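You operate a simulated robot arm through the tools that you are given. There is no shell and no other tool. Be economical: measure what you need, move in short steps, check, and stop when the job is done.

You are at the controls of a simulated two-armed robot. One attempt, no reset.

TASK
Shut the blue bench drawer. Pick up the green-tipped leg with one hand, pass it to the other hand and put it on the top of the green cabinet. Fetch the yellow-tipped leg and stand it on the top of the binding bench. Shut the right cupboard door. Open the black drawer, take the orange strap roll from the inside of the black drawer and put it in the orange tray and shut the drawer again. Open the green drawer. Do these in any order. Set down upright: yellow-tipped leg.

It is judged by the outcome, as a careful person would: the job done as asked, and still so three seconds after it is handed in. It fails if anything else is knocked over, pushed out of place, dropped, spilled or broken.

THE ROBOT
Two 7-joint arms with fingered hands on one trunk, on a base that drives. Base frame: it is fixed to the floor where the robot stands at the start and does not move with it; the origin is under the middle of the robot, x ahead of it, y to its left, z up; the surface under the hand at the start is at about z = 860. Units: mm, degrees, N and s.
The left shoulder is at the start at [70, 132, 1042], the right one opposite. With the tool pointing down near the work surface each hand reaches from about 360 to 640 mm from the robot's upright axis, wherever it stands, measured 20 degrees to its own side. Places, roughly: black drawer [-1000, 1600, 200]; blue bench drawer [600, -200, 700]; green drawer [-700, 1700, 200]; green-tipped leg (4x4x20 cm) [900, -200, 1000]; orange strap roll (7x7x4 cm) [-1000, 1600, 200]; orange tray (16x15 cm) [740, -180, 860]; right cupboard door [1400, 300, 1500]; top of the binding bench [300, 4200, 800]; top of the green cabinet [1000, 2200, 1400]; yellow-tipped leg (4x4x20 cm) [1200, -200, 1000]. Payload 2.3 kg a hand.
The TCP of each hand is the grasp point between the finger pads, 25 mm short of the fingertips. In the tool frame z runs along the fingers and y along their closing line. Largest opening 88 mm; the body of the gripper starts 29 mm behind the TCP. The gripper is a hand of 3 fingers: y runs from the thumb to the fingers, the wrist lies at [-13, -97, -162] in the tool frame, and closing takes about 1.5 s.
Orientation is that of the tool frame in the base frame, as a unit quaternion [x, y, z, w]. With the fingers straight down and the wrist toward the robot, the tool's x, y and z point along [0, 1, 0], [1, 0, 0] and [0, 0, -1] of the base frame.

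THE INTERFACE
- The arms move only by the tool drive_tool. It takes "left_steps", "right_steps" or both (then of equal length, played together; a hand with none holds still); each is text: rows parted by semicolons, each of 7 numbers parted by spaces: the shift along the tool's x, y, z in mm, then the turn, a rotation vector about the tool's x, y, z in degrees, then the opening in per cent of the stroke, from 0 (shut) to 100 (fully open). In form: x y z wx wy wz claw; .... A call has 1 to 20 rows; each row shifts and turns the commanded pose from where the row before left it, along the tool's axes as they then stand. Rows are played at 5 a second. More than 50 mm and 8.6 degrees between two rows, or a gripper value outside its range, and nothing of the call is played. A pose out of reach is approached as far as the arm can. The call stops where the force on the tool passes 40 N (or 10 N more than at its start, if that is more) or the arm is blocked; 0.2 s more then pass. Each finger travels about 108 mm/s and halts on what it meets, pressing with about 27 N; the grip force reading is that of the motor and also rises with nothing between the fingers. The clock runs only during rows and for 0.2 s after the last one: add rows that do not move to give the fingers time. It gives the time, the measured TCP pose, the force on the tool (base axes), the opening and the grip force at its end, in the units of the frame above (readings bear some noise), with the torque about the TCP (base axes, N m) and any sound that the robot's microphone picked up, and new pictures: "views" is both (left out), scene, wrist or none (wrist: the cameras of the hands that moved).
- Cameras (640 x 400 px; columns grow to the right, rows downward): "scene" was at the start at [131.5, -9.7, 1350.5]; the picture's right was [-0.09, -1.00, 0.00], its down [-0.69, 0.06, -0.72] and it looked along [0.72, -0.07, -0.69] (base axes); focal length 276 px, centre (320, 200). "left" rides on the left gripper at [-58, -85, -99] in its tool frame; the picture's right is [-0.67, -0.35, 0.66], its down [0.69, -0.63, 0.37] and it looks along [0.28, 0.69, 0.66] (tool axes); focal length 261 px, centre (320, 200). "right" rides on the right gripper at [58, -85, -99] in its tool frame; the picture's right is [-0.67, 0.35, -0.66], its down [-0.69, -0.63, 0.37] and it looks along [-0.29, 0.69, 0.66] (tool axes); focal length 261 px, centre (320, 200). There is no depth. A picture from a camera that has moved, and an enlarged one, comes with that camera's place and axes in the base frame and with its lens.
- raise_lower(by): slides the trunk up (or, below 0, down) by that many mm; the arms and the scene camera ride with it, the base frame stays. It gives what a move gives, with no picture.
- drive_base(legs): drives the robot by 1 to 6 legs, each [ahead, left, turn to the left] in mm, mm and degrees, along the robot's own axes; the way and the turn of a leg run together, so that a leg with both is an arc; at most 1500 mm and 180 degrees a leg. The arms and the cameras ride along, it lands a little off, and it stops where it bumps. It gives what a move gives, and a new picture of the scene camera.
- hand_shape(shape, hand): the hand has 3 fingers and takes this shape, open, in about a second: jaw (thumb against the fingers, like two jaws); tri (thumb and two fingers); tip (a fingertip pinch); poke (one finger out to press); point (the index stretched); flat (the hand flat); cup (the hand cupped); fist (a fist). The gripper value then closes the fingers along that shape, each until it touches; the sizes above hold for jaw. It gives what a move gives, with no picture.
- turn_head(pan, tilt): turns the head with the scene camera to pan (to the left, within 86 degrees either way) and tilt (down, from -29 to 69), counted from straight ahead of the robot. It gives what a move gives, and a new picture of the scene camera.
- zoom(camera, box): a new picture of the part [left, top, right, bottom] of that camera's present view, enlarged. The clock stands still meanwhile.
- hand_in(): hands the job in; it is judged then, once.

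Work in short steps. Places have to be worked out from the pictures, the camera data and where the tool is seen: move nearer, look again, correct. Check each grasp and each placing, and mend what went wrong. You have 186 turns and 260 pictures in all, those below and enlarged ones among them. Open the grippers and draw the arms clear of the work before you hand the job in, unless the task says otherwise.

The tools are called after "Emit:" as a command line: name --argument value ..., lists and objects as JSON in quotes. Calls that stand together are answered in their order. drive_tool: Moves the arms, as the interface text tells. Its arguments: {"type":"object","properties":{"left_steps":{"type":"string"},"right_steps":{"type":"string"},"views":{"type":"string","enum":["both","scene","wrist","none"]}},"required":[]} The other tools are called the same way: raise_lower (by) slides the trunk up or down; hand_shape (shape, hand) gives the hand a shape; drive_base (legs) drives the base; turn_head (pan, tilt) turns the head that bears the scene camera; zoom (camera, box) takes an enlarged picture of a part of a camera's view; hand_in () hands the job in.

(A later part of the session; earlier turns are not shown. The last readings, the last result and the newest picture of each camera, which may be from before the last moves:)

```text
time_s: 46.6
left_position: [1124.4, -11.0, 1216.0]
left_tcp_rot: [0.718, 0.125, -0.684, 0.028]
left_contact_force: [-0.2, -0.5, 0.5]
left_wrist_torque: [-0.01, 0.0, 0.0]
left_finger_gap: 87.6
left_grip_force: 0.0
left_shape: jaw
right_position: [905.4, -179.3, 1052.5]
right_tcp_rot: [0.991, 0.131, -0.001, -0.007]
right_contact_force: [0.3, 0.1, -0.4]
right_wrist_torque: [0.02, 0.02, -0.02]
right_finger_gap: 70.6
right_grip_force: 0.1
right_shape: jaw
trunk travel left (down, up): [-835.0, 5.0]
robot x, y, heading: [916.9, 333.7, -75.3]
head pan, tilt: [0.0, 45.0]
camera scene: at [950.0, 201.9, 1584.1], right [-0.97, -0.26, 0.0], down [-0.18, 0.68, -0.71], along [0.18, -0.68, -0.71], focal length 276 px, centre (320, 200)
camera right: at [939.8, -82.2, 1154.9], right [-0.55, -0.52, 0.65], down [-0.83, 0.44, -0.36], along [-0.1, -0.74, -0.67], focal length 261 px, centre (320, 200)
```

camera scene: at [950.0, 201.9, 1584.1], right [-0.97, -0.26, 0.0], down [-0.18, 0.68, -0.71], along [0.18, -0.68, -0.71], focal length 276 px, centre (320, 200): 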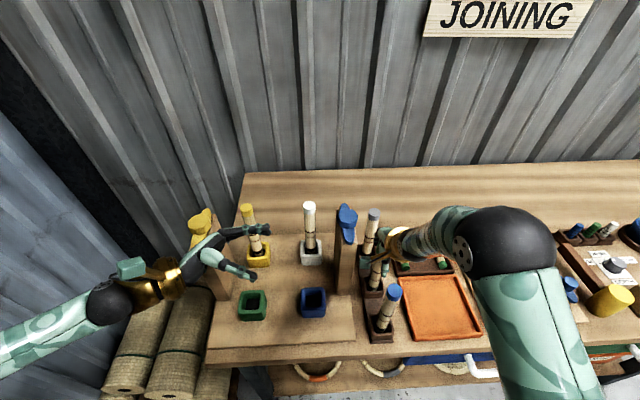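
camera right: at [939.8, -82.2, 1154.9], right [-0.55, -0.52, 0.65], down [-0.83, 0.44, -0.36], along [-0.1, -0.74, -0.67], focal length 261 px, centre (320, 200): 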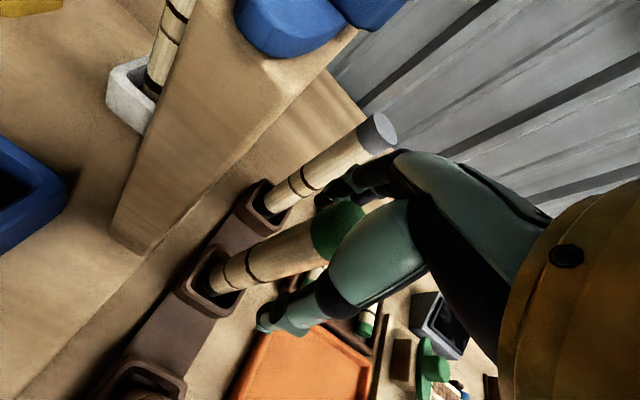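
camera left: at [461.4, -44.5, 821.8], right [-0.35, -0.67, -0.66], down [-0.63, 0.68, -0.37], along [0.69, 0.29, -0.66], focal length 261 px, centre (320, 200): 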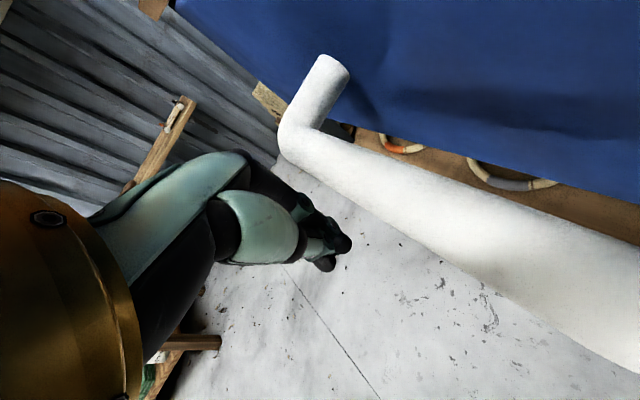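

The green tip is between thumb and fingers, so I close.

Emit:
drive_tool --right_steps "0 0 0 0 0 0 30; 0 0 0 0 0 0 0; 0 0 0 0 0 0 0; 0 0 0 0 0 0 0; 0 0 0 0 0 0 0; 0 0 0 0 0 0 0; 0 0 0 0 0 0 0; 0 0 0 0 0 0 0" --views "wrist"

```text
time_s: 48.4
left_position: [1123.2, -12.0, 1216.0]
left_tcp_rot: [0.718, 0.124, -0.684, 0.029]
left_contact_force: [0.1, -0.1, 0.6]
left_wrist_torque: [0.01, -0.01, 0.04]
left_finger_gap: 87.8
left_grip_force: 0.2
left_shape: jaw
right_position: [904.6, -177.1, 1053.0]
right_tcp_rot: [0.991, 0.131, -0.001, -0.008]
right_contact_force: [0.0, -0.8, 0.6]
right_wrist_torque: [0.01, -0.01, 0.0]
right_finger_gap: 23.6
right_grip_force: 26.4
right_shape: jaw
trunk travel left (down, up): [-835.0, 5.0]
robot x, y, heading: [917.9, 330.2, -75.3]
head pan, tilt: [0.0, 45.0]
camera right: at [939.7, -82.0, 1155.3], right [-0.55, -0.52, 0.65], down [-0.83, 0.44, -0.36], along [-0.1, -0.73, -0.67], focal length 261 px, centre (320, 200)
```

right: 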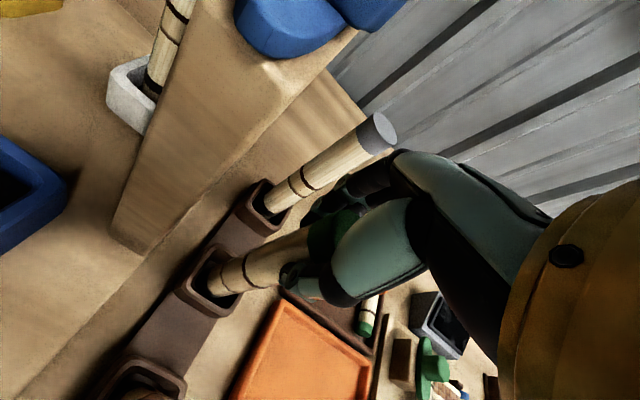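

The fingers hold at a gap of 23.6 on a leg about 30 thick. I lift slowly.

Emit:
drive_tool --right_steps "0 0 -20 0 0 0 0; 0 0 -25 0 0 0 0; 0 0 -35 0 0 0 0" --views "wrist"

```text
time_s: 49.2
left_position: [1124.6, -11.1, 1217.1]
left_tcp_rot: [0.718, 0.124, -0.685, 0.029]
left_contact_force: [-0.5, 0.2, -0.6]
left_wrist_torque: [0.04, 0.0, 0.01]
left_finger_gap: 87.6
left_grip_force: 0.0
left_shape: jaw
right_position: [905.7, -179.0, 1133.7]
right_tcp_rot: [0.992, 0.13, -0.001, -0.008]
right_contact_force: [-0.3, -0.3, -1.4]
right_wrist_torque: [-0.02, 0.01, 0.0]
right_finger_gap: 23.4
right_grip_force: 26.8
right_shape: jaw
trunk travel left (down, up): [-835.0, 5.0]
robot x, y, heading: [916.2, 332.2, -75.2]
head pan, tilt: [0.0, 45.0]
camera right: at [939.8, -82.4, 1235.4], right [-0.55, -0.52, 0.65], down [-0.83, 0.44, -0.36], along [-0.1, -0.73, -0.67], focal length 261 px, centre (320, 200)
```

right: 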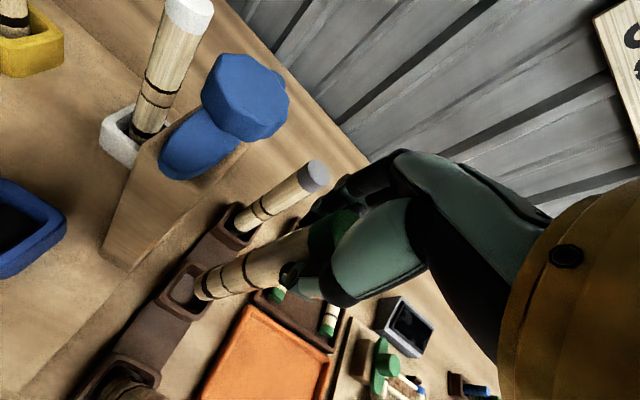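

The leg is out of its socket. I bring the right hand up to z=1400 and in front of the robot, while the left hand levels itself and rises to z≈1285, still 110 to the left of the leg.

Emit:
drive_tool --right_steps "0 0 -45 0 0 0 0; 0 0 -45 0 0 0 0; 0 0 -45 0 0 0 0; 0 0 -45 0 0 0 0; 0 0 -45 0 0 0 0; 0 0 -42 0 0 0 0; 0 -25 0 0 0 0 0; 20 -25 0 0 0 0 0; 40 -25 0 0 0 0 0; 40 0 0 0 0 0 0; 40 0 0 0 0 0 0" --left_steps "0 0 0 0 -3.6 7.4 100; -30 0 0 0 0 0 100; -30 0 0 0 0 0 100; -10 15 0 0 0 0 100; 0 30 0 0 0 0 100; 0 0 0 0 0 0 100; 0 0 0 0 0 0 100; 0 0 0 0 0 0 100; 0 0 0 0 0 0 100; 0 0 0 0 0 0 100; 0 0 0 0 0 0 100" --views "both"

```text
time_s: 51.6
left_position: [1137.3, -55.7, 1286.4]
left_tcp_rot: [-0.702, -0.077, 0.704, -0.076]
left_contact_force: [0.5, -0.3, 0.4]
left_wrist_torque: [-0.04, 0.01, -0.01]
left_finger_gap: 87.6
left_grip_force: 0.1
left_shape: jaw
right_position: [1025.8, -74.0, 1400.7]
right_tcp_rot: [0.991, 0.13, -0.001, -0.008]
right_contact_force: [-0.1, 0.3, -1.6]
right_wrist_torque: [-0.01, -0.03, 0.0]
right_finger_gap: 23.2
right_grip_force: 26.6
right_shape: jaw
trunk travel left (down, up): [-835.0, 5.0]
robot x, y, heading: [918.2, 333.1, -75.1]
head pan, tilt: [0.0, 45.0]
camera scene: at [952.9, 202.2, 1584.0], right [-0.97, -0.26, 0.0], down [-0.18, 0.68, -0.71], along [0.18, -0.68, -0.71], focal length 276 px, centre (320, 200)
camera right: at [1060.3, 21.6, 1502.8], right [-0.55, -0.52, 0.65], down [-0.83, 0.44, -0.35], along [-0.1, -0.73, -0.67], focal length 261 px, centre (320, 200)
camera left: at [1214.9, 48.8, 1345.0], right [-0.71, 0.2, 0.67], down [-0.5, 0.54, -0.68], along [-0.5, -0.82, -0.28], focal length 261 px, centre (320, 200)
```

scene: 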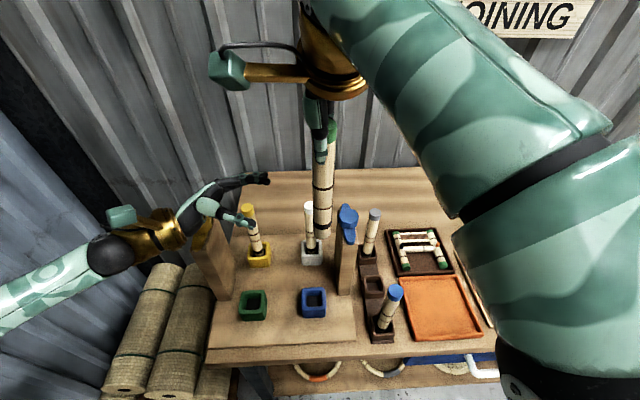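
right: 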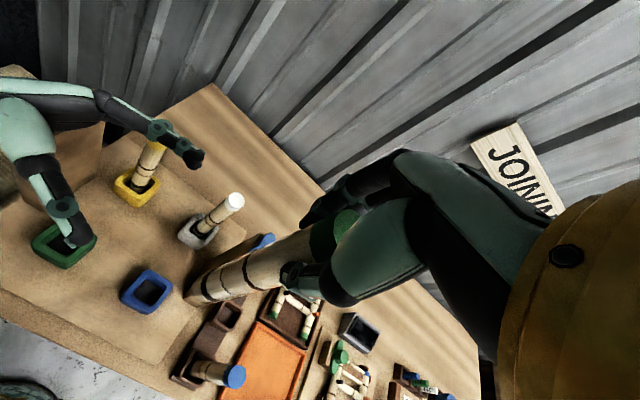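
left: 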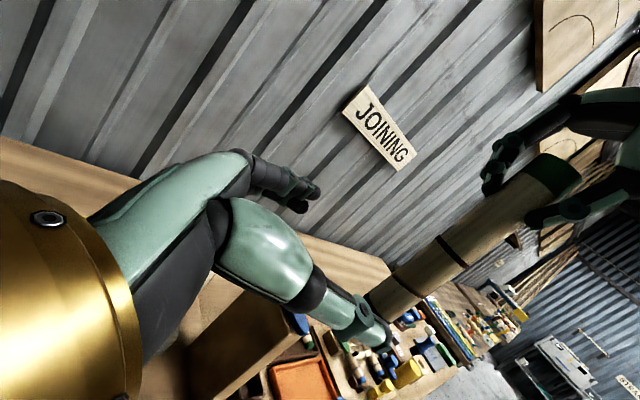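

The leg hangs upright about 113 along the left hand's fingers. I advance the left hand around it and close.

Emit:
drive_tool --left_steps "0 -6 40 0 0 0 100; 0 0 40 0 0 0 100; 0 0 35 0 0 0 100; 0 0 0 0 0 0 100; 0 0 0 0 0 0 50; 0 0 0 0 0 0 0; 0 0 0 0 0 0 0; 0 0 0 0 0 0 0; 0 0 0 0 0 0 0; 0 0 0 0 0 0 0; 0 0 0 0 0 0 0" --views "both"

```text
time_s: 54.0
left_position: [1019.1, -75.0, 1287.1]
left_tcp_rot: [-0.703, -0.077, 0.703, -0.076]
left_contact_force: [0.1, -0.1, -0.3]
left_wrist_torque: [0.07, 0.03, 0.02]
left_finger_gap: 17.1
left_grip_force: 26.8
left_shape: jaw
right_position: [1021.8, -75.3, 1400.6]
right_tcp_rot: [0.991, 0.131, -0.001, -0.007]
right_contact_force: [-0.6, 0.9, 0.1]
right_wrist_torque: [-0.03, -0.06, -0.04]
right_finger_gap: 23.0
right_grip_force: 27.1
right_shape: jaw
trunk travel left (down, up): [-835.0, 5.0]
robot x, y, heading: [919.7, 334.0, -75.4]
head pan, tilt: [0.0, 45.0]
camera scene: at [950.0, 202.4, 1584.1], right [-0.97, -0.26, 0.0], down [-0.18, 0.68, -0.71], along [0.18, -0.68, -0.71], focal length 276 px, centre (320, 200)
camera left: at [1098.1, 30.0, 1346.2], right [-0.71, 0.2, 0.67], down [-0.49, 0.54, -0.68], along [-0.5, -0.82, -0.28], focal length 261 px, centre (320, 200)
```

scene: 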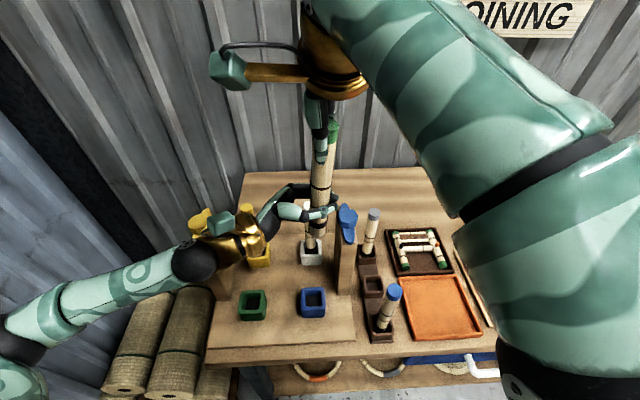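
left: 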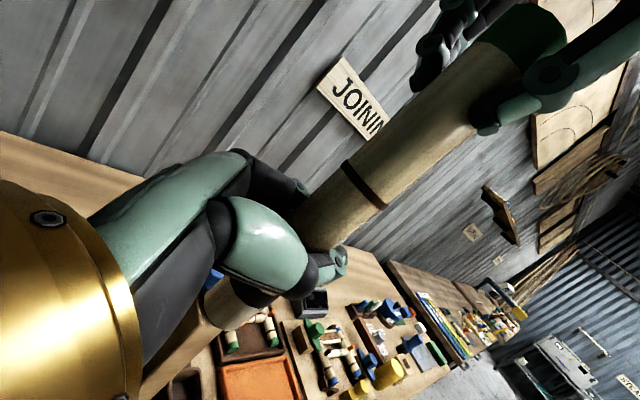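

The left hand holds. I open the right hand and lift it straight off.

Emit:
drive_tool --right_steps "0 0 0 0 0 0 40; 0 0 0 0 0 0 80; 0 0 0 0 0 0 100; 0 0 0 0 0 0 100; 0 0 -30 0 0 0 100; 0 0 -30 0 0 0 100; -30 0 0 0 0 0 100; -40 0 0 0 0 0 100; -40 0 0 0 0 0 100; -40 0 0 0 0 0 100" --views "scene"

Emit:
zoom --camera "left" --box '[0, 0, 640, 400]'

```text
time_s: 56.2
left_position: [1017.1, -75.5, 1287.7]
left_tcp_rot: [0.704, 0.076, -0.702, 0.077]
left_contact_force: [-0.2, 0.1, -0.2]
left_wrist_torque: [-0.02, 0.0, 0.01]
left_finger_gap: 17.0
left_grip_force: 27.1
left_shape: jaw
right_position: [871.9, -112.7, 1435.9]
right_tcp_rot: [0.991, 0.13, 0.0, -0.006]
right_contact_force: [0.4, -0.1, -0.2]
right_wrist_torque: [0.0, -0.04, 0.0]
right_finger_gap: 87.7
right_grip_force: 0.1
right_shape: jaw
right hand out of reach, approached as far as the arm can: row 6
trunk travel left (down, up): [-835.0, 5.0]
robot x, y, heading: [916.3, 331.1, -75.1]
head pan, tilt: [0.0, 45.0]
camera scene: at [948.0, 202.3, 1584.1], right [-0.97, -0.26, 0.0], down [-0.18, 0.68, -0.71], along [0.18, -0.68, -0.71], focal length 276 px, centre (320, 200)
```

scene: 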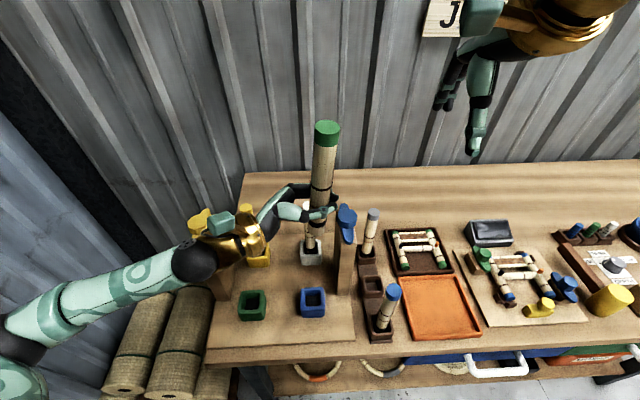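

```text
1.00 times, centred on (320, 200) of left (not enlarged: the box is as wide or as high as the picture)
camera zoom: at [1096.4, 29.8, 1346.4], right [-0.71, 0.2, 0.67], down [-0.49, 0.54, -0.68], along [-0.5, -0.82, -0.28], focal length 261 px, centre (320, 200)
```

zoom: 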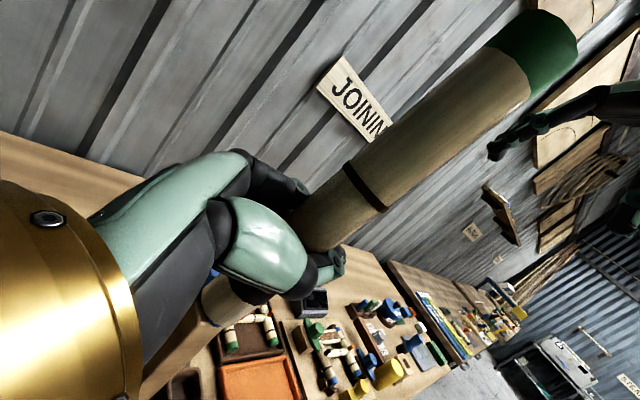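

The pass has worked. To reach the yellow leg with the right hand I turn 30° to the left and go closer to the corner, keeping the left hand with the green leg high.

Emit:
drive_base --legs '[[48, 77, 0], [0, 0, 30]]'

```text
time_s: 58.8
left_position: [1296.6, 3.2, 1286.9]
left_tcp_rot: [-0.658, -0.256, 0.66, -0.256]
left_contact_force: [0.2, 0.0, -0.7]
left_wrist_torque: [-0.01, 0.04, 0.02]
left_finger_gap: 17.3
left_grip_force: 27.2
left_shape: jaw
right_position: [1187.2, -102.0, 1434.6]
right_tcp_rot: [0.924, 0.383, -0.003, -0.008]
right_contact_force: [0.5, 0.3, 0.6]
right_wrist_torque: [0.0, -0.04, 0.02]
right_finger_gap: 87.7
right_grip_force: 0.1
right_shape: jaw
trunk travel left (down, up): [-835.0, 5.0]
robot x, y, heading: [1005.4, 305.0, -45.3]
head pan, tilt: [0.0, 45.0]
camera scene: at [1095.9, 208.6, 1584.1], right [-0.71, -0.7, 0.0], down [-0.5, 0.5, -0.71], along [0.5, -0.5, -0.71], focal length 276 px, centre (320, 200)
```

scene: 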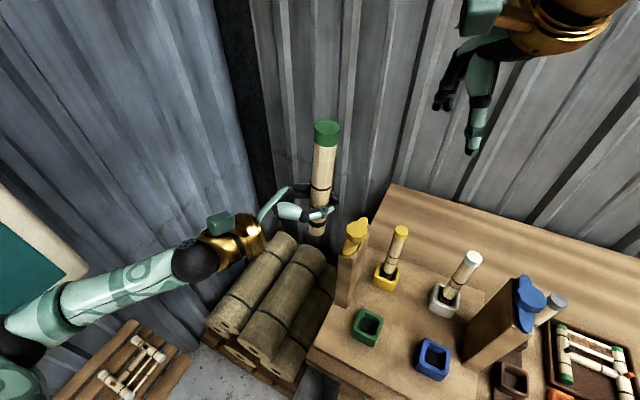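

The yellow leg is at about [1241,-198] with its top near z 1095. I move the right hand above it and lower to z≈1200.

Emit:
drive_tool --right_steps "-15 36 10 0 0 0 100; -14 36 30 0 0 0 100; 0 34 30 0 0 0 100; 0 0 49 0 0 0 90; 0 0 49 0 0 0 80; 0 0 49 0 0 0 80; 0 0 20 0 0 0 80" --views "both"

```text
time_s: 60.4
left_position: [1296.3, 3.9, 1286.7]
left_tcp_rot: [-0.658, -0.256, 0.661, -0.255]
left_contact_force: [0.4, -0.2, -0.4]
left_wrist_torque: [0.01, 0.04, 0.03]
left_finger_gap: 17.3
left_grip_force: 27.3
left_shape: jaw
right_position: [1240.4, -194.2, 1197.1]
right_tcp_rot: [0.924, 0.382, -0.003, -0.008]
right_contact_force: [0.0, -0.5, -0.3]
right_wrist_torque: [-0.01, 0.0, 0.0]
right_finger_gap: 70.5
right_grip_force: 0.0
right_shape: jaw
trunk travel left (down, up): [-835.0, 5.0]
robot x, y, heading: [1005.8, 302.9, -45.4]
head pan, tilt: [0.0, 45.0]
camera scene: at [1096.7, 209.3, 1584.1], right [-0.71, -0.7, 0.0], down [-0.5, 0.5, -0.71], along [0.5, -0.5, -0.71], focal length 276 px, centre (320, 200)
camera right: at [1222.8, -93.6, 1300.0], right [-0.22, -0.73, 0.65], down [-0.93, -0.03, -0.36], along [0.28, -0.69, -0.67], focal length 261 px, centre (320, 200)
```

scene: 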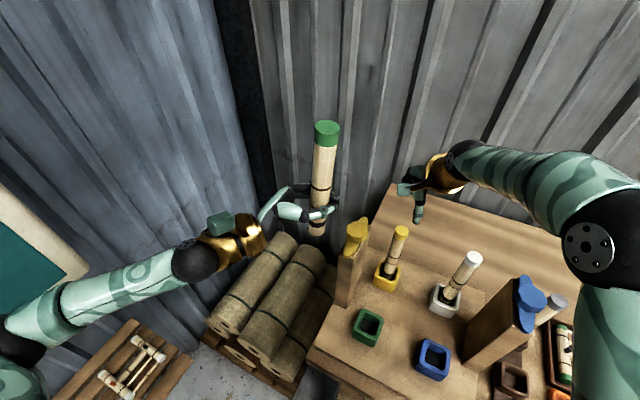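
right: 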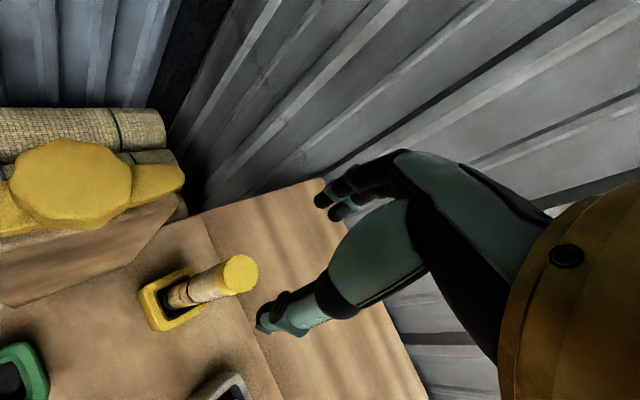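

The wrist camera gives [1241,-192], right under the hand. I lower to z≈1070.

Emit:
drive_tool --right_steps "0 -2 45 0 0 0 80; 0 0 45 0 0 0 80; 0 0 35 0 0 0 80; 0 0 0 0 0 0 80" --views "both"

```text
time_s: 61.4
left_position: [1295.5, 2.9, 1287.5]
left_tcp_rot: [-0.658, -0.256, 0.66, -0.257]
left_contact_force: [0.3, 0.3, -0.8]
left_wrist_torque: [-0.03, -0.01, 0.02]
left_finger_gap: 17.1
left_grip_force: 27.4
left_shape: jaw
right_position: [1237.7, -192.7, 1073.5]
right_tcp_rot: [0.924, 0.382, -0.003, -0.007]
right_contact_force: [-0.1, 0.4, 0.3]
right_wrist_torque: [0.05, -0.01, -0.03]
right_finger_gap: 70.4
right_grip_force: 0.1
right_shape: jaw
trunk travel left (down, up): [-835.0, 5.0]
robot x, y, heading: [1003.1, 304.4, -45.0]
head pan, tilt: [0.0, 45.0]
camera scene: at [1096.2, 209.7, 1584.1], right [-0.71, -0.7, 0.0], down [-0.5, 0.5, -0.71], along [0.5, -0.5, -0.71], focal length 276 px, centre (320, 200)
camera right: at [1219.5, -90.5, 1176.2], right [-0.22, -0.73, 0.65], down [-0.93, -0.04, -0.36], along [0.28, -0.69, -0.67], focal length 261 px, centre (320, 200)
```

scene: 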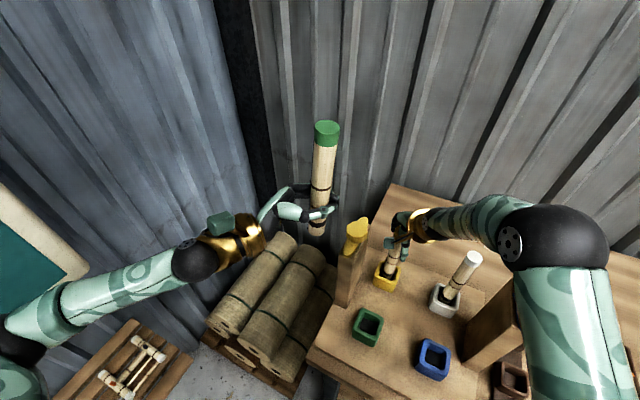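
right: 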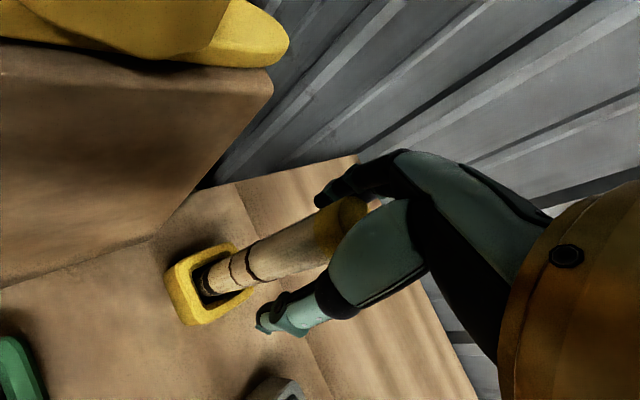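

The view is the same as with the green leg; I close and lift.

Emit:
drive_tool --right_steps "0 0 0 0 0 0 30; 0 0 0 0 0 0 0; 0 0 0 0 0 0 0; 0 0 0 0 0 0 0; 0 0 0 0 0 0 0; 0 0 0 0 0 0 0; 0 0 0 0 0 0 0; 0 0 0 0 0 0 0; 0 0 -20 0 0 0 0; 0 0 -25 0 0 0 0; 0 0 -35 0 0 0 0; 0 0 -40 0 0 0 0; 0 0 -45 0 0 0 0; 0 0 -45 0 0 0 0; 0 0 -45 0 0 0 0; 0 0 -45 0 0 0 0" --views "both"

```text
time_s: 64.8
left_position: [1297.4, 3.3, 1288.0]
left_tcp_rot: [-0.658, -0.256, 0.66, -0.256]
left_contact_force: [0.4, -0.4, -0.3]
left_wrist_torque: [-0.02, 0.02, -0.01]
left_finger_gap: 16.9
left_grip_force: 27.2
left_shape: jaw
right_position: [1241.6, -193.9, 1372.0]
right_tcp_rot: [0.924, 0.383, -0.004, -0.008]
right_contact_force: [-0.1, -0.6, -0.3]
right_wrist_torque: [0.0, 0.03, 0.01]
right_finger_gap: 23.4
right_grip_force: 27.1
right_shape: jaw
trunk travel left (down, up): [-835.0, 5.0]
robot x, y, heading: [1008.4, 306.0, -45.5]
head pan, tilt: [0.0, 45.0]
camera scene: at [1097.5, 208.4, 1584.0], right [-0.71, -0.7, 0.0], down [-0.5, 0.5, -0.71], along [0.5, -0.5, -0.71], focal length 276 px, centre (320, 200)
camera right: at [1224.4, -94.3, 1474.6], right [-0.22, -0.73, 0.65], down [-0.93, -0.03, -0.35], along [0.28, -0.68, -0.67], focal length 261 px, centre (320, 200)
```

scene: 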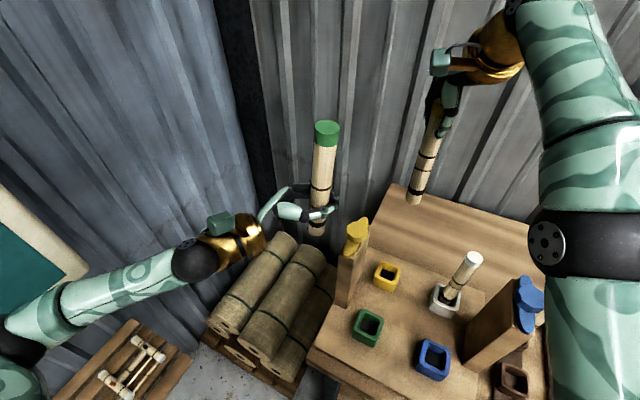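
right: 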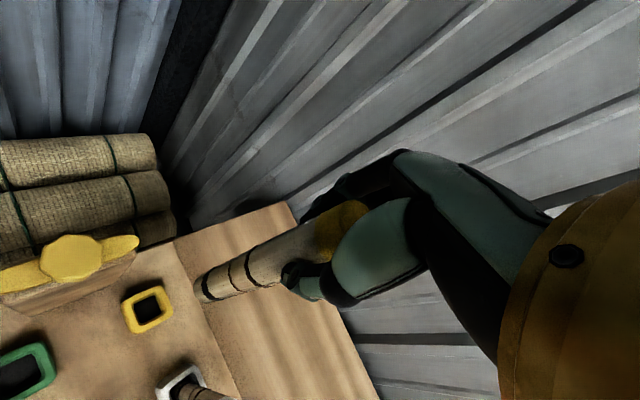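

Both legs are held. I back away from the corner, then look toward the green cabinet.

Emit:
drive_base --legs '[[-500, 0, 0], [0, 0, 105]]'

Emit:
turn_head --pan 0 --tilt 20

```text
time_s: 72.2
left_position: [862.7, 1023.1, 1287.7]
left_tcp_rot: [0.195, 0.679, -0.197, 0.68]
left_contact_force: [0.1, -0.9, -1.2]
left_wrist_torque: [0.02, -0.02, -0.01]
left_finger_gap: 16.7
left_grip_force: 27.3
left_shape: jaw
right_position: [1067.4, 1021.8, 1372.9]
right_tcp_rot: [0.255, 0.967, -0.008, -0.002]
right_contact_force: [-0.5, -0.1, -1.0]
right_wrist_torque: [0.03, 0.01, 0.02]
right_finger_gap: 23.2
right_grip_force: 27.3
right_shape: jaw
trunk travel left (down, up): [-835.0, 5.0]
robot x, y, heading: [649.2, 659.5, 60.2]
head pan, tilt: [0.0, 45.0]
camera scene: at [715.1, 772.9, 1584.1], right [0.87, -0.5, 0.0], down [-0.35, -0.61, -0.71], along [0.35, 0.61, -0.71], focal length 276 px, centre (320, 200)
```

scene: 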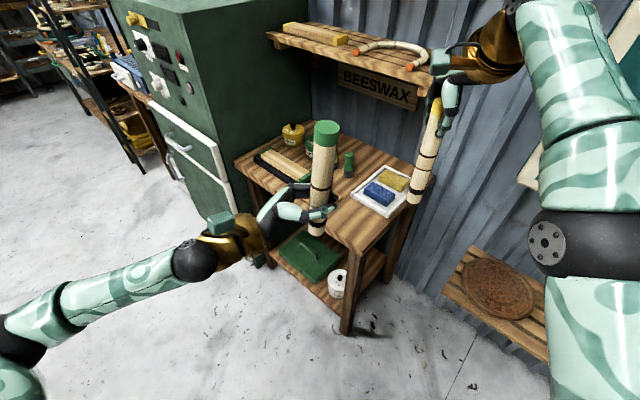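

```text
time_s: 73.1
left_position: [862.4, 1022.4, 1288.3]
left_tcp_rot: [0.195, 0.679, -0.196, 0.68]
left_contact_force: [0.5, -0.9, -0.2]
left_wrist_torque: [-0.06, -0.01, -0.02]
left_finger_gap: 16.7
left_grip_force: 27.0
left_shape: jaw
right_position: [1067.6, 1022.5, 1372.1]
right_tcp_rot: [0.256, 0.967, -0.007, -0.002]
right_contact_force: [-0.4, -0.9, -0.9]
right_wrist_torque: [-0.01, 0.02, 0.01]
right_finger_gap: 23.1
right_grip_force: 27.0
right_shape: jaw
trunk travel left (down, up): [-835.0, 5.0]
robot x, y, heading: [652.3, 663.1, 60.4]
head pan, tilt: [0.0, 20.0]
camera scene: at [720.5, 783.3, 1622.7], right [0.87, -0.5, 0.0], down [-0.17, -0.3, -0.94], along [0.47, 0.82, -0.34], focal length 276 px, centre (320, 200)
```

scene: 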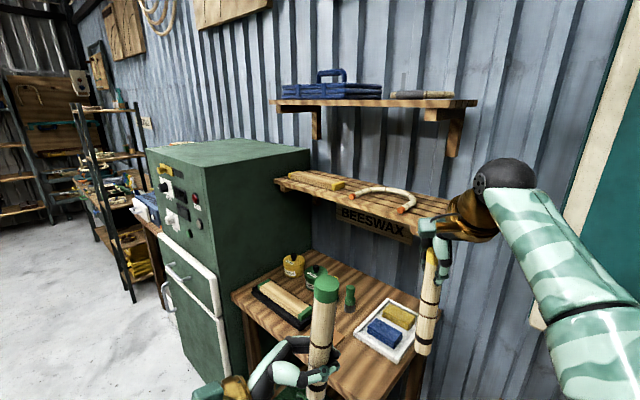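

The cabinet top is empty, with its front edge running from about [839,1803] to [657,2276]. I raise the left hand above top height and draw the right hand back and outward so that it stays clear.

Emit:
drive_tool --left_steps "-40 0 0 0 0 0 0; -40 0 0 0 0 0 0; -40 0 0 0 0 0 0; -40 0 0 0 0 0 0; -40 0 0 0 0 0 0; -10 0 0 0 0 0 0" --right_steps "-15 -35 0 0 0 0 0; -20 -35 0 0 0 0 0; -20 -35 0 0 0 0 0; -20 -35 0 0 0 0 0; -20 -35 0 0 0 0 0; -15 -35 0 0 0 0 0" --views "scene"

```text
time_s: 74.5
left_position: [862.0, 1022.9, 1498.8]
left_tcp_rot: [0.195, 0.679, -0.197, 0.68]
left_contact_force: [0.0, -0.4, -0.9]
left_wrist_torque: [0.01, -0.03, 0.02]
left_finger_gap: 16.7
left_grip_force: 26.9
left_shape: jaw
right_position: [1059.7, 783.3, 1376.2]
right_tcp_rot: [0.255, 0.967, -0.005, -0.002]
right_contact_force: [-0.2, 0.2, -1.3]
right_wrist_torque: [0.0, 0.01, -0.02]
right_finger_gap: 23.2
right_grip_force: 26.3
right_shape: jaw
trunk travel left (down, up): [-835.0, 5.0]
robot x, y, heading: [648.3, 661.8, 60.4]
head pan, tilt: [0.0, 20.0]
camera scene: at [720.9, 781.1, 1622.9], right [0.87, -0.5, 0.0], down [-0.17, -0.3, -0.94], along [0.47, 0.82, -0.34], focal length 276 px, centre (320, 200)
```

scene: 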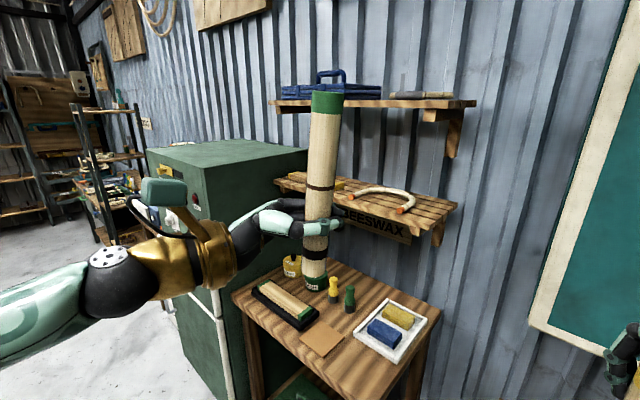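

Both legs hang well. I drive to the space in front of the cabinet, then turn to face it from a safe distance.

Emit:
drive_base --legs '[[0, 0, 45], [1306, 77, 0], [0, 0, -90.4]]'

```text
time_s: 87.0
left_position: [644.7, 2024.5, 1496.7]
left_tcp_rot: [0.443, 0.551, -0.445, 0.55]
left_contact_force: [0.2, 0.7, -1.1]
left_wrist_torque: [0.01, 0.0, -0.02]
left_finger_gap: 15.8
left_grip_force: 26.9
left_shape: jaw
right_position: [613.8, 1714.9, 1376.5]
right_tcp_rot: [0.61, 0.793, -0.007, -0.005]
right_contact_force: [-0.1, 0.1, -0.8]
right_wrist_torque: [-0.01, 0.0, -0.01]
right_finger_gap: 23.1
right_grip_force: 26.9
right_shape: jaw
trunk travel left (down, up): [-835.0, 5.0]
robot x, y, heading: [234.4, 1922.7, 14.6]
head pan, tilt: [0.0, 20.0]
camera scene: at [375.5, 1955.7, 1622.8], right [0.25, -0.97, 0.0], down [-0.33, -0.09, -0.94], along [0.91, 0.24, -0.34], focal length 276 px, centre (320, 200)
```

scene: 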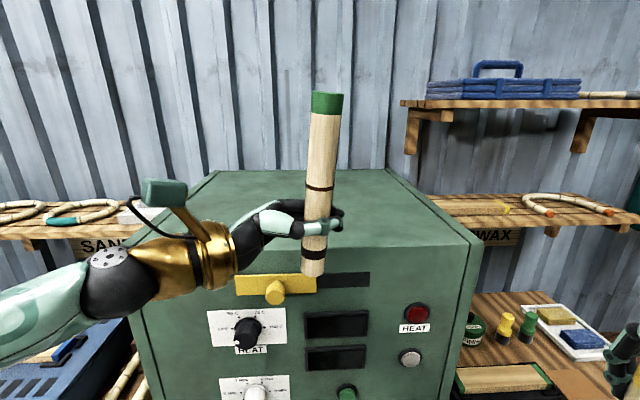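

The cabinet's front edge is about 550 ahead at z=1400, and the leg's foot is at about z=1435. I drive 140 ahead and reach 100 farther with the left hand.

Emit:
drive_base --legs '[[140, 0, 0]]'

Emit:
drive_tool --left_steps "0 34 0 0 0 0 0; 0 33 0 0 0 0 0; 0 33 0 0 0 0 0; 0 0 0 0 0 0 0" --views "both"

```text
time_s: 88.3
left_position: [773.7, 2057.1, 1498.6]
left_tcp_rot: [0.444, 0.549, -0.443, 0.553]
left_contact_force: [-1.4, 0.3, -0.7]
left_wrist_torque: [0.04, 0.0, 0.01]
left_finger_gap: 15.8
left_grip_force: 27.0
left_shape: jaw
right_position: [743.8, 1749.1, 1378.2]
right_tcp_rot: [0.61, 0.792, -0.003, -0.003]
right_contact_force: [-0.5, -0.4, -0.2]
right_wrist_torque: [0.02, -0.02, -0.02]
right_finger_gap: 23.1
right_grip_force: 27.2
right_shape: jaw
trunk travel left (down, up): [-835.0, 5.0]
robot x, y, heading: [367.1, 1958.0, 14.6]
head pan, tilt: [0.0, 20.0]
camera scene: at [504.2, 1989.0, 1623.4], right [0.25, -0.97, 0.0], down [-0.33, -0.09, -0.94], along [0.91, 0.24, -0.34], focal length 276 px, centre (320, 200)
```

scene: 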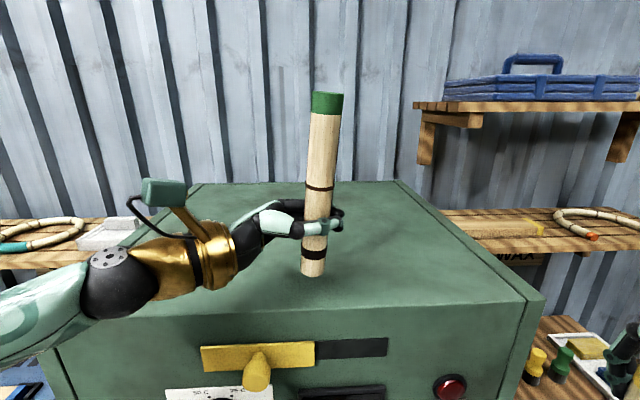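

```text
time_s: 89.3
left_position: [878.6, 2081.0, 1496.6]
left_tcp_rot: [0.443, 0.55, -0.445, 0.551]
left_contact_force: [0.0, 0.1, -0.8]
left_wrist_torque: [-0.01, 0.0, 0.03]
left_finger_gap: 15.9
left_grip_force: 26.9
left_shape: jaw
right_position: [748.8, 1750.2, 1376.4]
right_tcp_rot: [0.61, 0.792, -0.006, -0.005]
right_contact_force: [0.7, 0.0, -0.9]
right_wrist_torque: [0.01, -0.01, 0.0]
right_finger_gap: 23.1
right_grip_force: 26.7
right_shape: jaw
trunk travel left (down, up): [-835.0, 5.0]
robot x, y, heading: [369.1, 1955.9, 14.8]
head pan, tilt: [0.0, 20.0]
camera scene: at [510.8, 1990.7, 1622.7], right [0.25, -0.97, 0.0], down [-0.33, -0.09, -0.94], along [0.91, 0.24, -0.34], focal length 276 px, centre (320, 200)
camera left: at [773.0, 2160.5, 1556.2], right [-0.2, -0.71, 0.67], down [-0.54, -0.49, -0.68], along [0.82, -0.5, -0.29], focal length 261 px, centre (320, 200)
```

scene: 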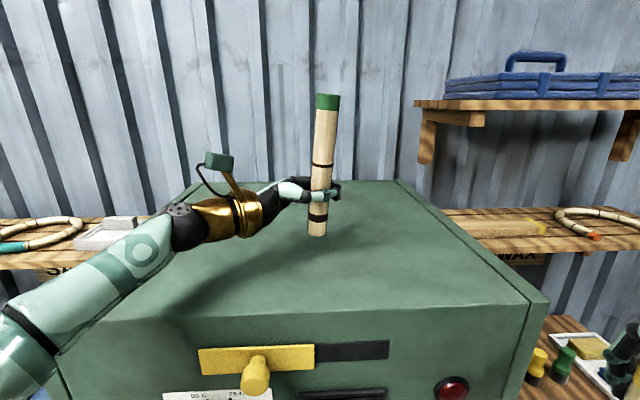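
left: 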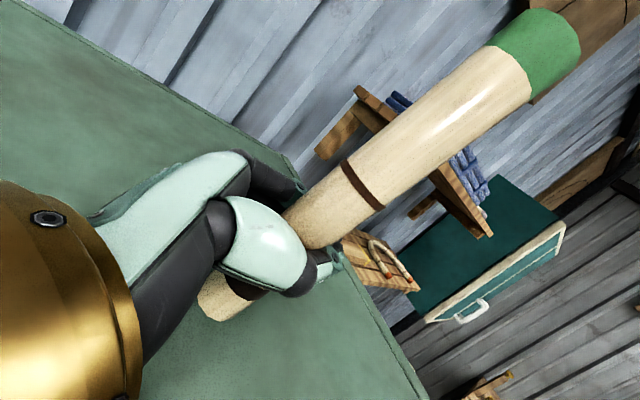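

The leg stands over the cabinet top about 110 behind the edge, leaning 4° to the right. I right it and lower until it touches.

Emit:
drive_tool --left_steps "0 0 0 0 -4 0 0; 10 0 0 0 0 0 0; 6 0 0 0 0 0 0; 5 0 0 0 0 0 0; 4 0 0 0 0 0 0; 0 0 0 0 0 0 0" --views "both"

```text
time_s: 90.7
left_position: [876.2, 2078.4, 1473.2]
left_tcp_rot: [0.428, 0.532, -0.458, 0.569]
left_contact_force: [-0.2, -0.2, -1.0]
left_wrist_torque: [0.01, -0.02, 0.01]
left_finger_gap: 15.8
left_grip_force: 27.1
left_shape: jaw
right_position: [747.2, 1750.5, 1376.6]
right_tcp_rot: [0.61, 0.793, -0.006, -0.004]
right_contact_force: [-0.3, 0.2, -0.2]
right_wrist_torque: [0.03, -0.02, 0.02]
right_finger_gap: 23.1
right_grip_force: 27.0
right_shape: jaw
trunk travel left (down, up): [-835.0, 5.0]
robot x, y, heading: [371.1, 1956.4, 14.8]
head pan, tilt: [0.0, 20.0]
camera scene: at [510.1, 1990.5, 1622.8], right [0.25, -0.97, 0.0], down [-0.33, -0.09, -0.94], along [0.91, 0.24, -0.34], focal length 276 px, centre (320, 200)
camera left: at [771.1, 2162.1, 1524.2], right [-0.21, -0.67, 0.72], down [-0.53, -0.54, -0.66], along [0.82, -0.52, -0.24], focal length 261 px, centre (320, 200)
```

scene: 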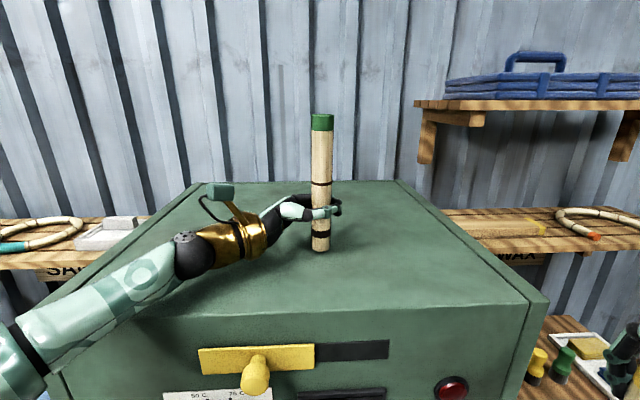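
left: 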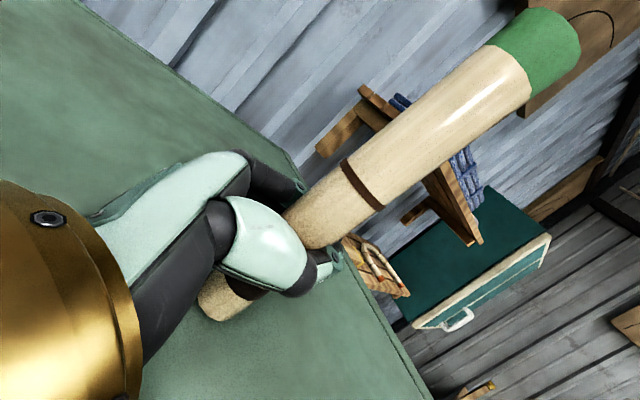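

Upright now and not yet touching. I lower in small steps.

Emit:
drive_tool --left_steps "3 0 0 0 0 0 0; 3 0 0 0 0 0 0; 3 0 0 0 0 0 0; 3 0 0 0 0 0 0; 3 0 0 0 0 0 0; 3 0 0 0 0 0 0; 3 0 0 0 0 0 0; 0 0 0 0 0 0 0" --views "scene"

Emit:
zoom --camera "scene" --box '[240, 90, 400, 290]'

```text
time_s: 92.5
left_position: [876.8, 2075.5, 1454.7]
left_tcp_rot: [0.429, 0.53, -0.458, 0.571]
left_contact_force: [0.3, -0.6, 3.0]
left_wrist_torque: [0.02, -0.03, 0.0]
left_finger_gap: 13.5
left_grip_force: 26.8
left_shape: jaw
right_position: [747.1, 1748.5, 1377.8]
right_tcp_rot: [0.61, 0.792, -0.004, -0.005]
right_contact_force: [0.4, 0.5, -0.5]
right_wrist_torque: [0.0, 0.01, -0.02]
right_finger_gap: 23.1
right_grip_force: 27.3
right_shape: jaw
trunk travel left (down, up): [-835.0, 5.0]
robot x, y, heading: [370.4, 1954.0, 14.5]
head pan, tilt: [0.0, 20.0]
camera scene: at [510.1, 1988.1, 1623.9], right [0.25, -0.97, 0.0], down [-0.33, -0.08, -0.94], along [0.91, 0.24, -0.34], focal length 276 px, centre (320, 200)
```

scene: 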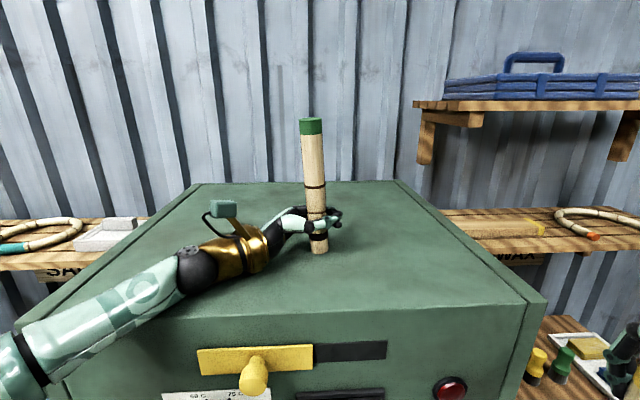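

```text
2.00 times, centred on (320, 190) of scene
camera zoom: at [510.1, 1988.1, 1623.9], right [0.25, -0.97, 0.0], down [-0.33, -0.08, -0.94], along [0.91, 0.24, -0.34], focal length 552 px, centre (320, 220)
```

zoom: 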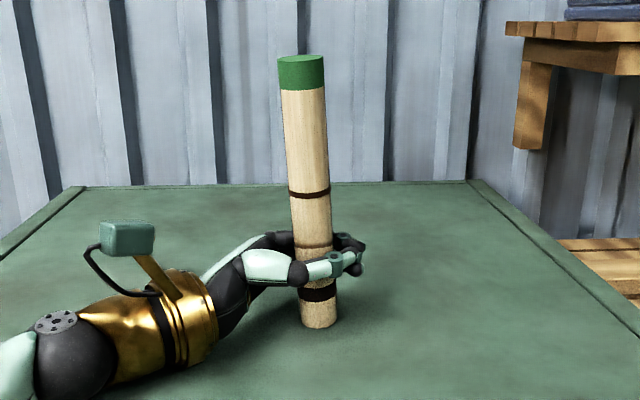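

The leg touches and leans about 4° left. I raise it slightly, right it and set it down again gently.

Emit:
drive_tool --left_steps "-5 0 0 0 0 0 0; 0 0 0 0 4.5 0 0; 0 0 0 0 0 0 0; 2 0 0 0 0 0 0; 2 0 0 0 0 0 0; 0 0 0 0 0 0 0" --views "none"

Emit:
zoom --camera "scene" --box '[240, 90, 400, 290]'

Emit:
zoom --camera "left" --box '[0, 0, 640, 400]'

```text
time_s: 93.9
left_position: [878.2, 2077.2, 1452.0]
left_tcp_rot: [0.444, 0.553, -0.442, 0.549]
left_contact_force: [0.1, -0.1, -0.8]
left_wrist_torque: [0.0, -0.04, 0.03]
left_finger_gap: 13.3
left_grip_force: 26.7
left_shape: jaw
right_position: [747.6, 1750.7, 1376.5]
right_tcp_rot: [0.61, 0.792, -0.006, -0.005]
right_contact_force: [-0.3, -0.4, -1.2]
right_wrist_torque: [-0.02, 0.0, 0.0]
right_finger_gap: 22.8
right_grip_force: 26.9
right_shape: jaw
trunk travel left (down, up): [-835.0, 5.0]
robot x, y, heading: [374.6, 1955.5, 14.4]
head pan, tilt: [0.0, 20.0]
```

```text
2.00 times, centred on (320, 190) of scene
camera zoom: at [510.2, 1990.6, 1622.7], right [0.25, -0.97, 0.0], down [-0.33, -0.09, -0.94], along [0.91, 0.24, -0.34], focal length 552 px, centre (320, 220)
```

zoom: 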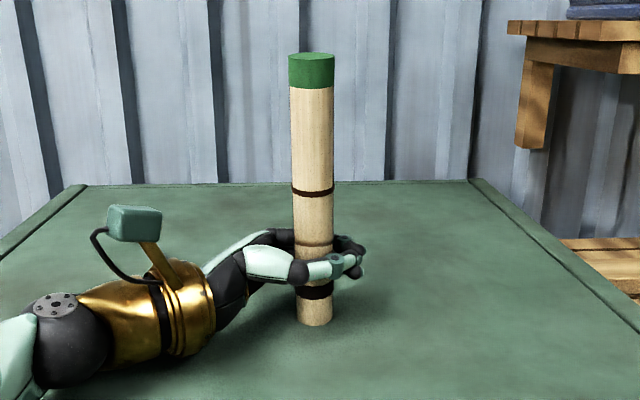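

```text
1.00 times, centred on (320, 200) of left (not enlarged: the box is as wide or as high as the picture)
camera zoom: at [772.7, 2156.7, 1512.2], right [-0.2, -0.72, 0.67], down [-0.54, -0.49, -0.69], along [0.82, -0.5, -0.29], focal length 261 px, centre (320, 200)
```

zoom: 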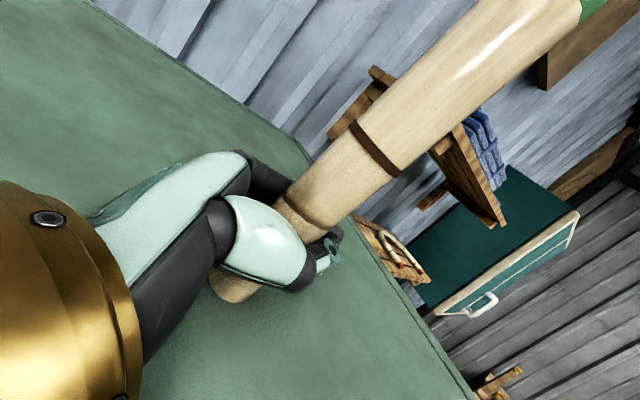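

Upright now. I lower a few millimetres more to be sure of contact, then open slowly.

Emit:
drive_tool --left_steps "1.5 0 0 0 0 0 0; 1.5 0 0 0 0 0 0; 0 0 0 0 0 0 0" --views "none"

Emit:
zoom --camera "scene" --box '[240, 90, 400, 290]'

```text
time_s: 94.7
left_position: [875.8, 2075.9, 1450.4]
left_tcp_rot: [0.445, 0.553, -0.442, 0.549]
left_contact_force: [2.3, -0.4, 7.0]
left_wrist_torque: [0.11, -0.04, -0.02]
left_finger_gap: 13.4
left_grip_force: 27.0
left_shape: jaw
right_position: [747.3, 1750.5, 1376.8]
right_tcp_rot: [0.61, 0.792, -0.006, -0.005]
right_contact_force: [-0.7, 0.3, -1.6]
right_wrist_torque: [0.02, -0.03, -0.01]
right_finger_gap: 22.8
right_grip_force: 26.1
right_shape: jaw
trunk travel left (down, up): [-835.0, 5.0]
robot x, y, heading: [368.4, 1953.6, 14.4]
head pan, tilt: [0.0, 20.0]
```

```text
2.00 times, centred on (320, 190) of scene
camera zoom: at [509.6, 1989.4, 1622.9], right [0.25, -0.97, 0.0], down [-0.33, -0.09, -0.94], along [0.91, 0.24, -0.34], focal length 552 px, centre (320, 220)
```

zoom: 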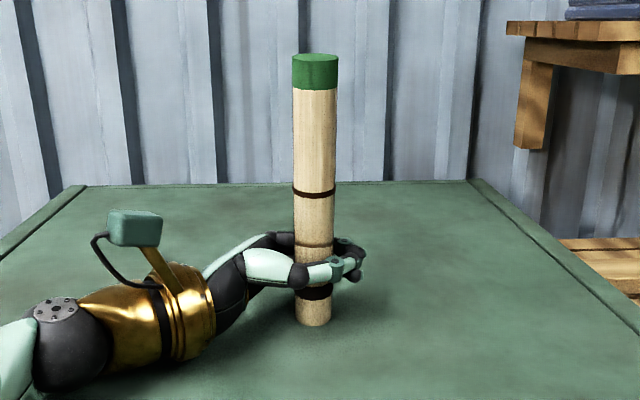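

Contact at 7 N with the leg upright; I open the left hand.

Emit:
drive_tool --left_steps "0 0 0 0 0 0 20; 0 0 0 0 0 0 35; 0 0 0 0 0 0 50; 0 0 0 0 0 0 75; 0 0 0 0 0 0 100; 0 0 0 0 0 0 100" --views "both"

```text
time_s: 96.1
left_position: [876.7, 2077.5, 1450.0]
left_tcp_rot: [0.445, 0.554, -0.442, 0.548]
left_contact_force: [-0.6, -0.3, 0.4]
left_wrist_torque: [-0.02, 0.0, -0.04]
left_finger_gap: 87.6
left_grip_force: 0.1
left_shape: jaw
right_position: [747.6, 1750.1, 1375.2]
right_tcp_rot: [0.61, 0.792, -0.005, -0.004]
right_contact_force: [0.5, 0.1, -0.5]
right_wrist_torque: [-0.01, 0.0, -0.01]
right_finger_gap: 23.0
right_grip_force: 27.1
right_shape: jaw
trunk travel left (down, up): [-835.0, 5.0]
robot x, y, heading: [369.4, 1957.8, 14.8]
head pan, tilt: [0.0, 20.0]
camera scene: at [509.8, 1990.4, 1622.8], right [0.25, -0.97, 0.0], down [-0.33, -0.09, -0.94], along [0.91, 0.24, -0.34], focal length 276 px, centre (320, 200)
camera left: at [772.0, 2156.3, 1509.5], right [-0.2, -0.72, 0.67], down [-0.54, -0.49, -0.69], along [0.82, -0.5, -0.29], focal length 261 px, centre (320, 200)
```

scene: 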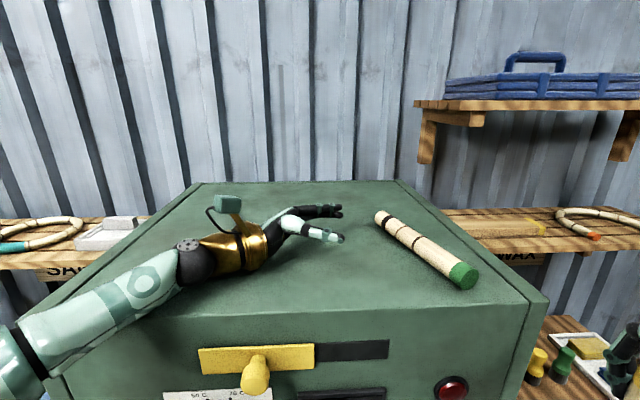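
left: 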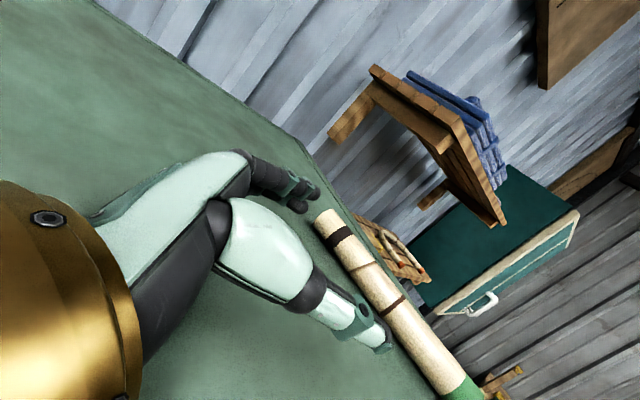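

The green leg toppled on release and lies on the cabinet top, where lying is allowed. I lift the left hand clear and check that it lies still.

Emit:
drive_tool --left_steps "-30 0 -10 0 0 0 100; -40 0 -20 0 0 0 100; 0 -40 -20 0 0 0 100; 0 -45 0 0 0 0 100; 0 -45 0 0 0 0 100" --views "scene"

Emit:
zoom --camera "scene" --box '[340, 180, 560, 320]'

```text
time_s: 97.3
left_position: [735.7, 2097.2, 1523.1]
left_tcp_rot: [0.446, 0.552, -0.441, 0.549]
left_contact_force: [0.0, 0.8, 0.7]
left_wrist_torque: [-0.03, 0.0, 0.02]
left_finger_gap: 87.8
left_grip_force: 0.0
left_shape: jaw
right_position: [745.1, 1750.2, 1376.8]
right_tcp_rot: [0.61, 0.792, -0.004, -0.004]
right_contact_force: [-0.2, 0.1, -0.8]
right_wrist_torque: [0.0, -0.02, -0.01]
right_finger_gap: 23.0
right_grip_force: 26.8
right_shape: jaw
trunk travel left (down, up): [-835.0, 5.0]
robot x, y, heading: [371.1, 1954.3, 14.6]
head pan, tilt: [0.0, 20.0]
camera scene: at [507.2, 1989.1, 1623.1], right [0.25, -0.97, 0.0], down [-0.33, -0.09, -0.94], along [0.91, 0.24, -0.34], focal length 276 px, centre (320, 200)
```

scene: 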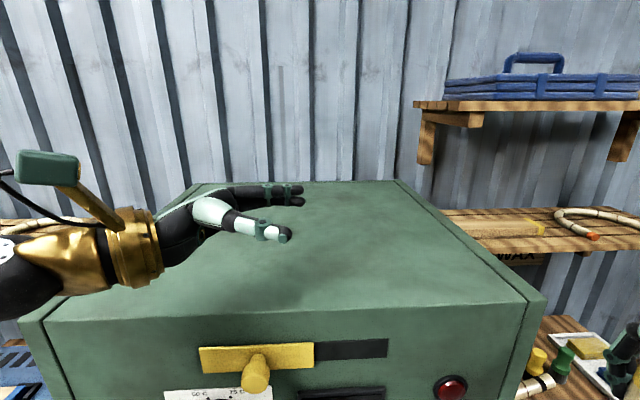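

```text
2.86 times, centred on (450, 250) of scene
camera zoom: at [507.2, 1989.1, 1623.1], right [0.25, -0.97, 0.0], down [-0.33, -0.09, -0.94], along [0.91, 0.24, -0.34], focal length 788 px, centre (-51, 57)
```

zoom: 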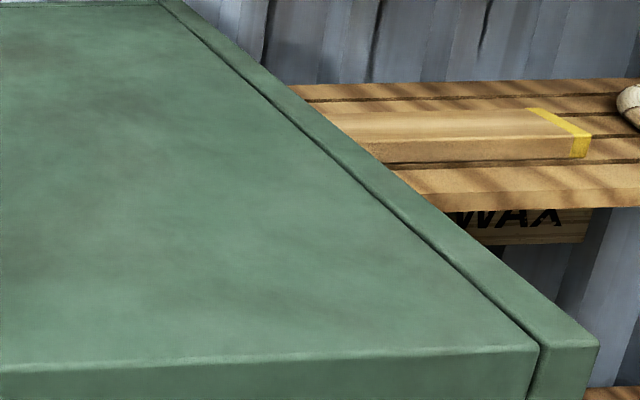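

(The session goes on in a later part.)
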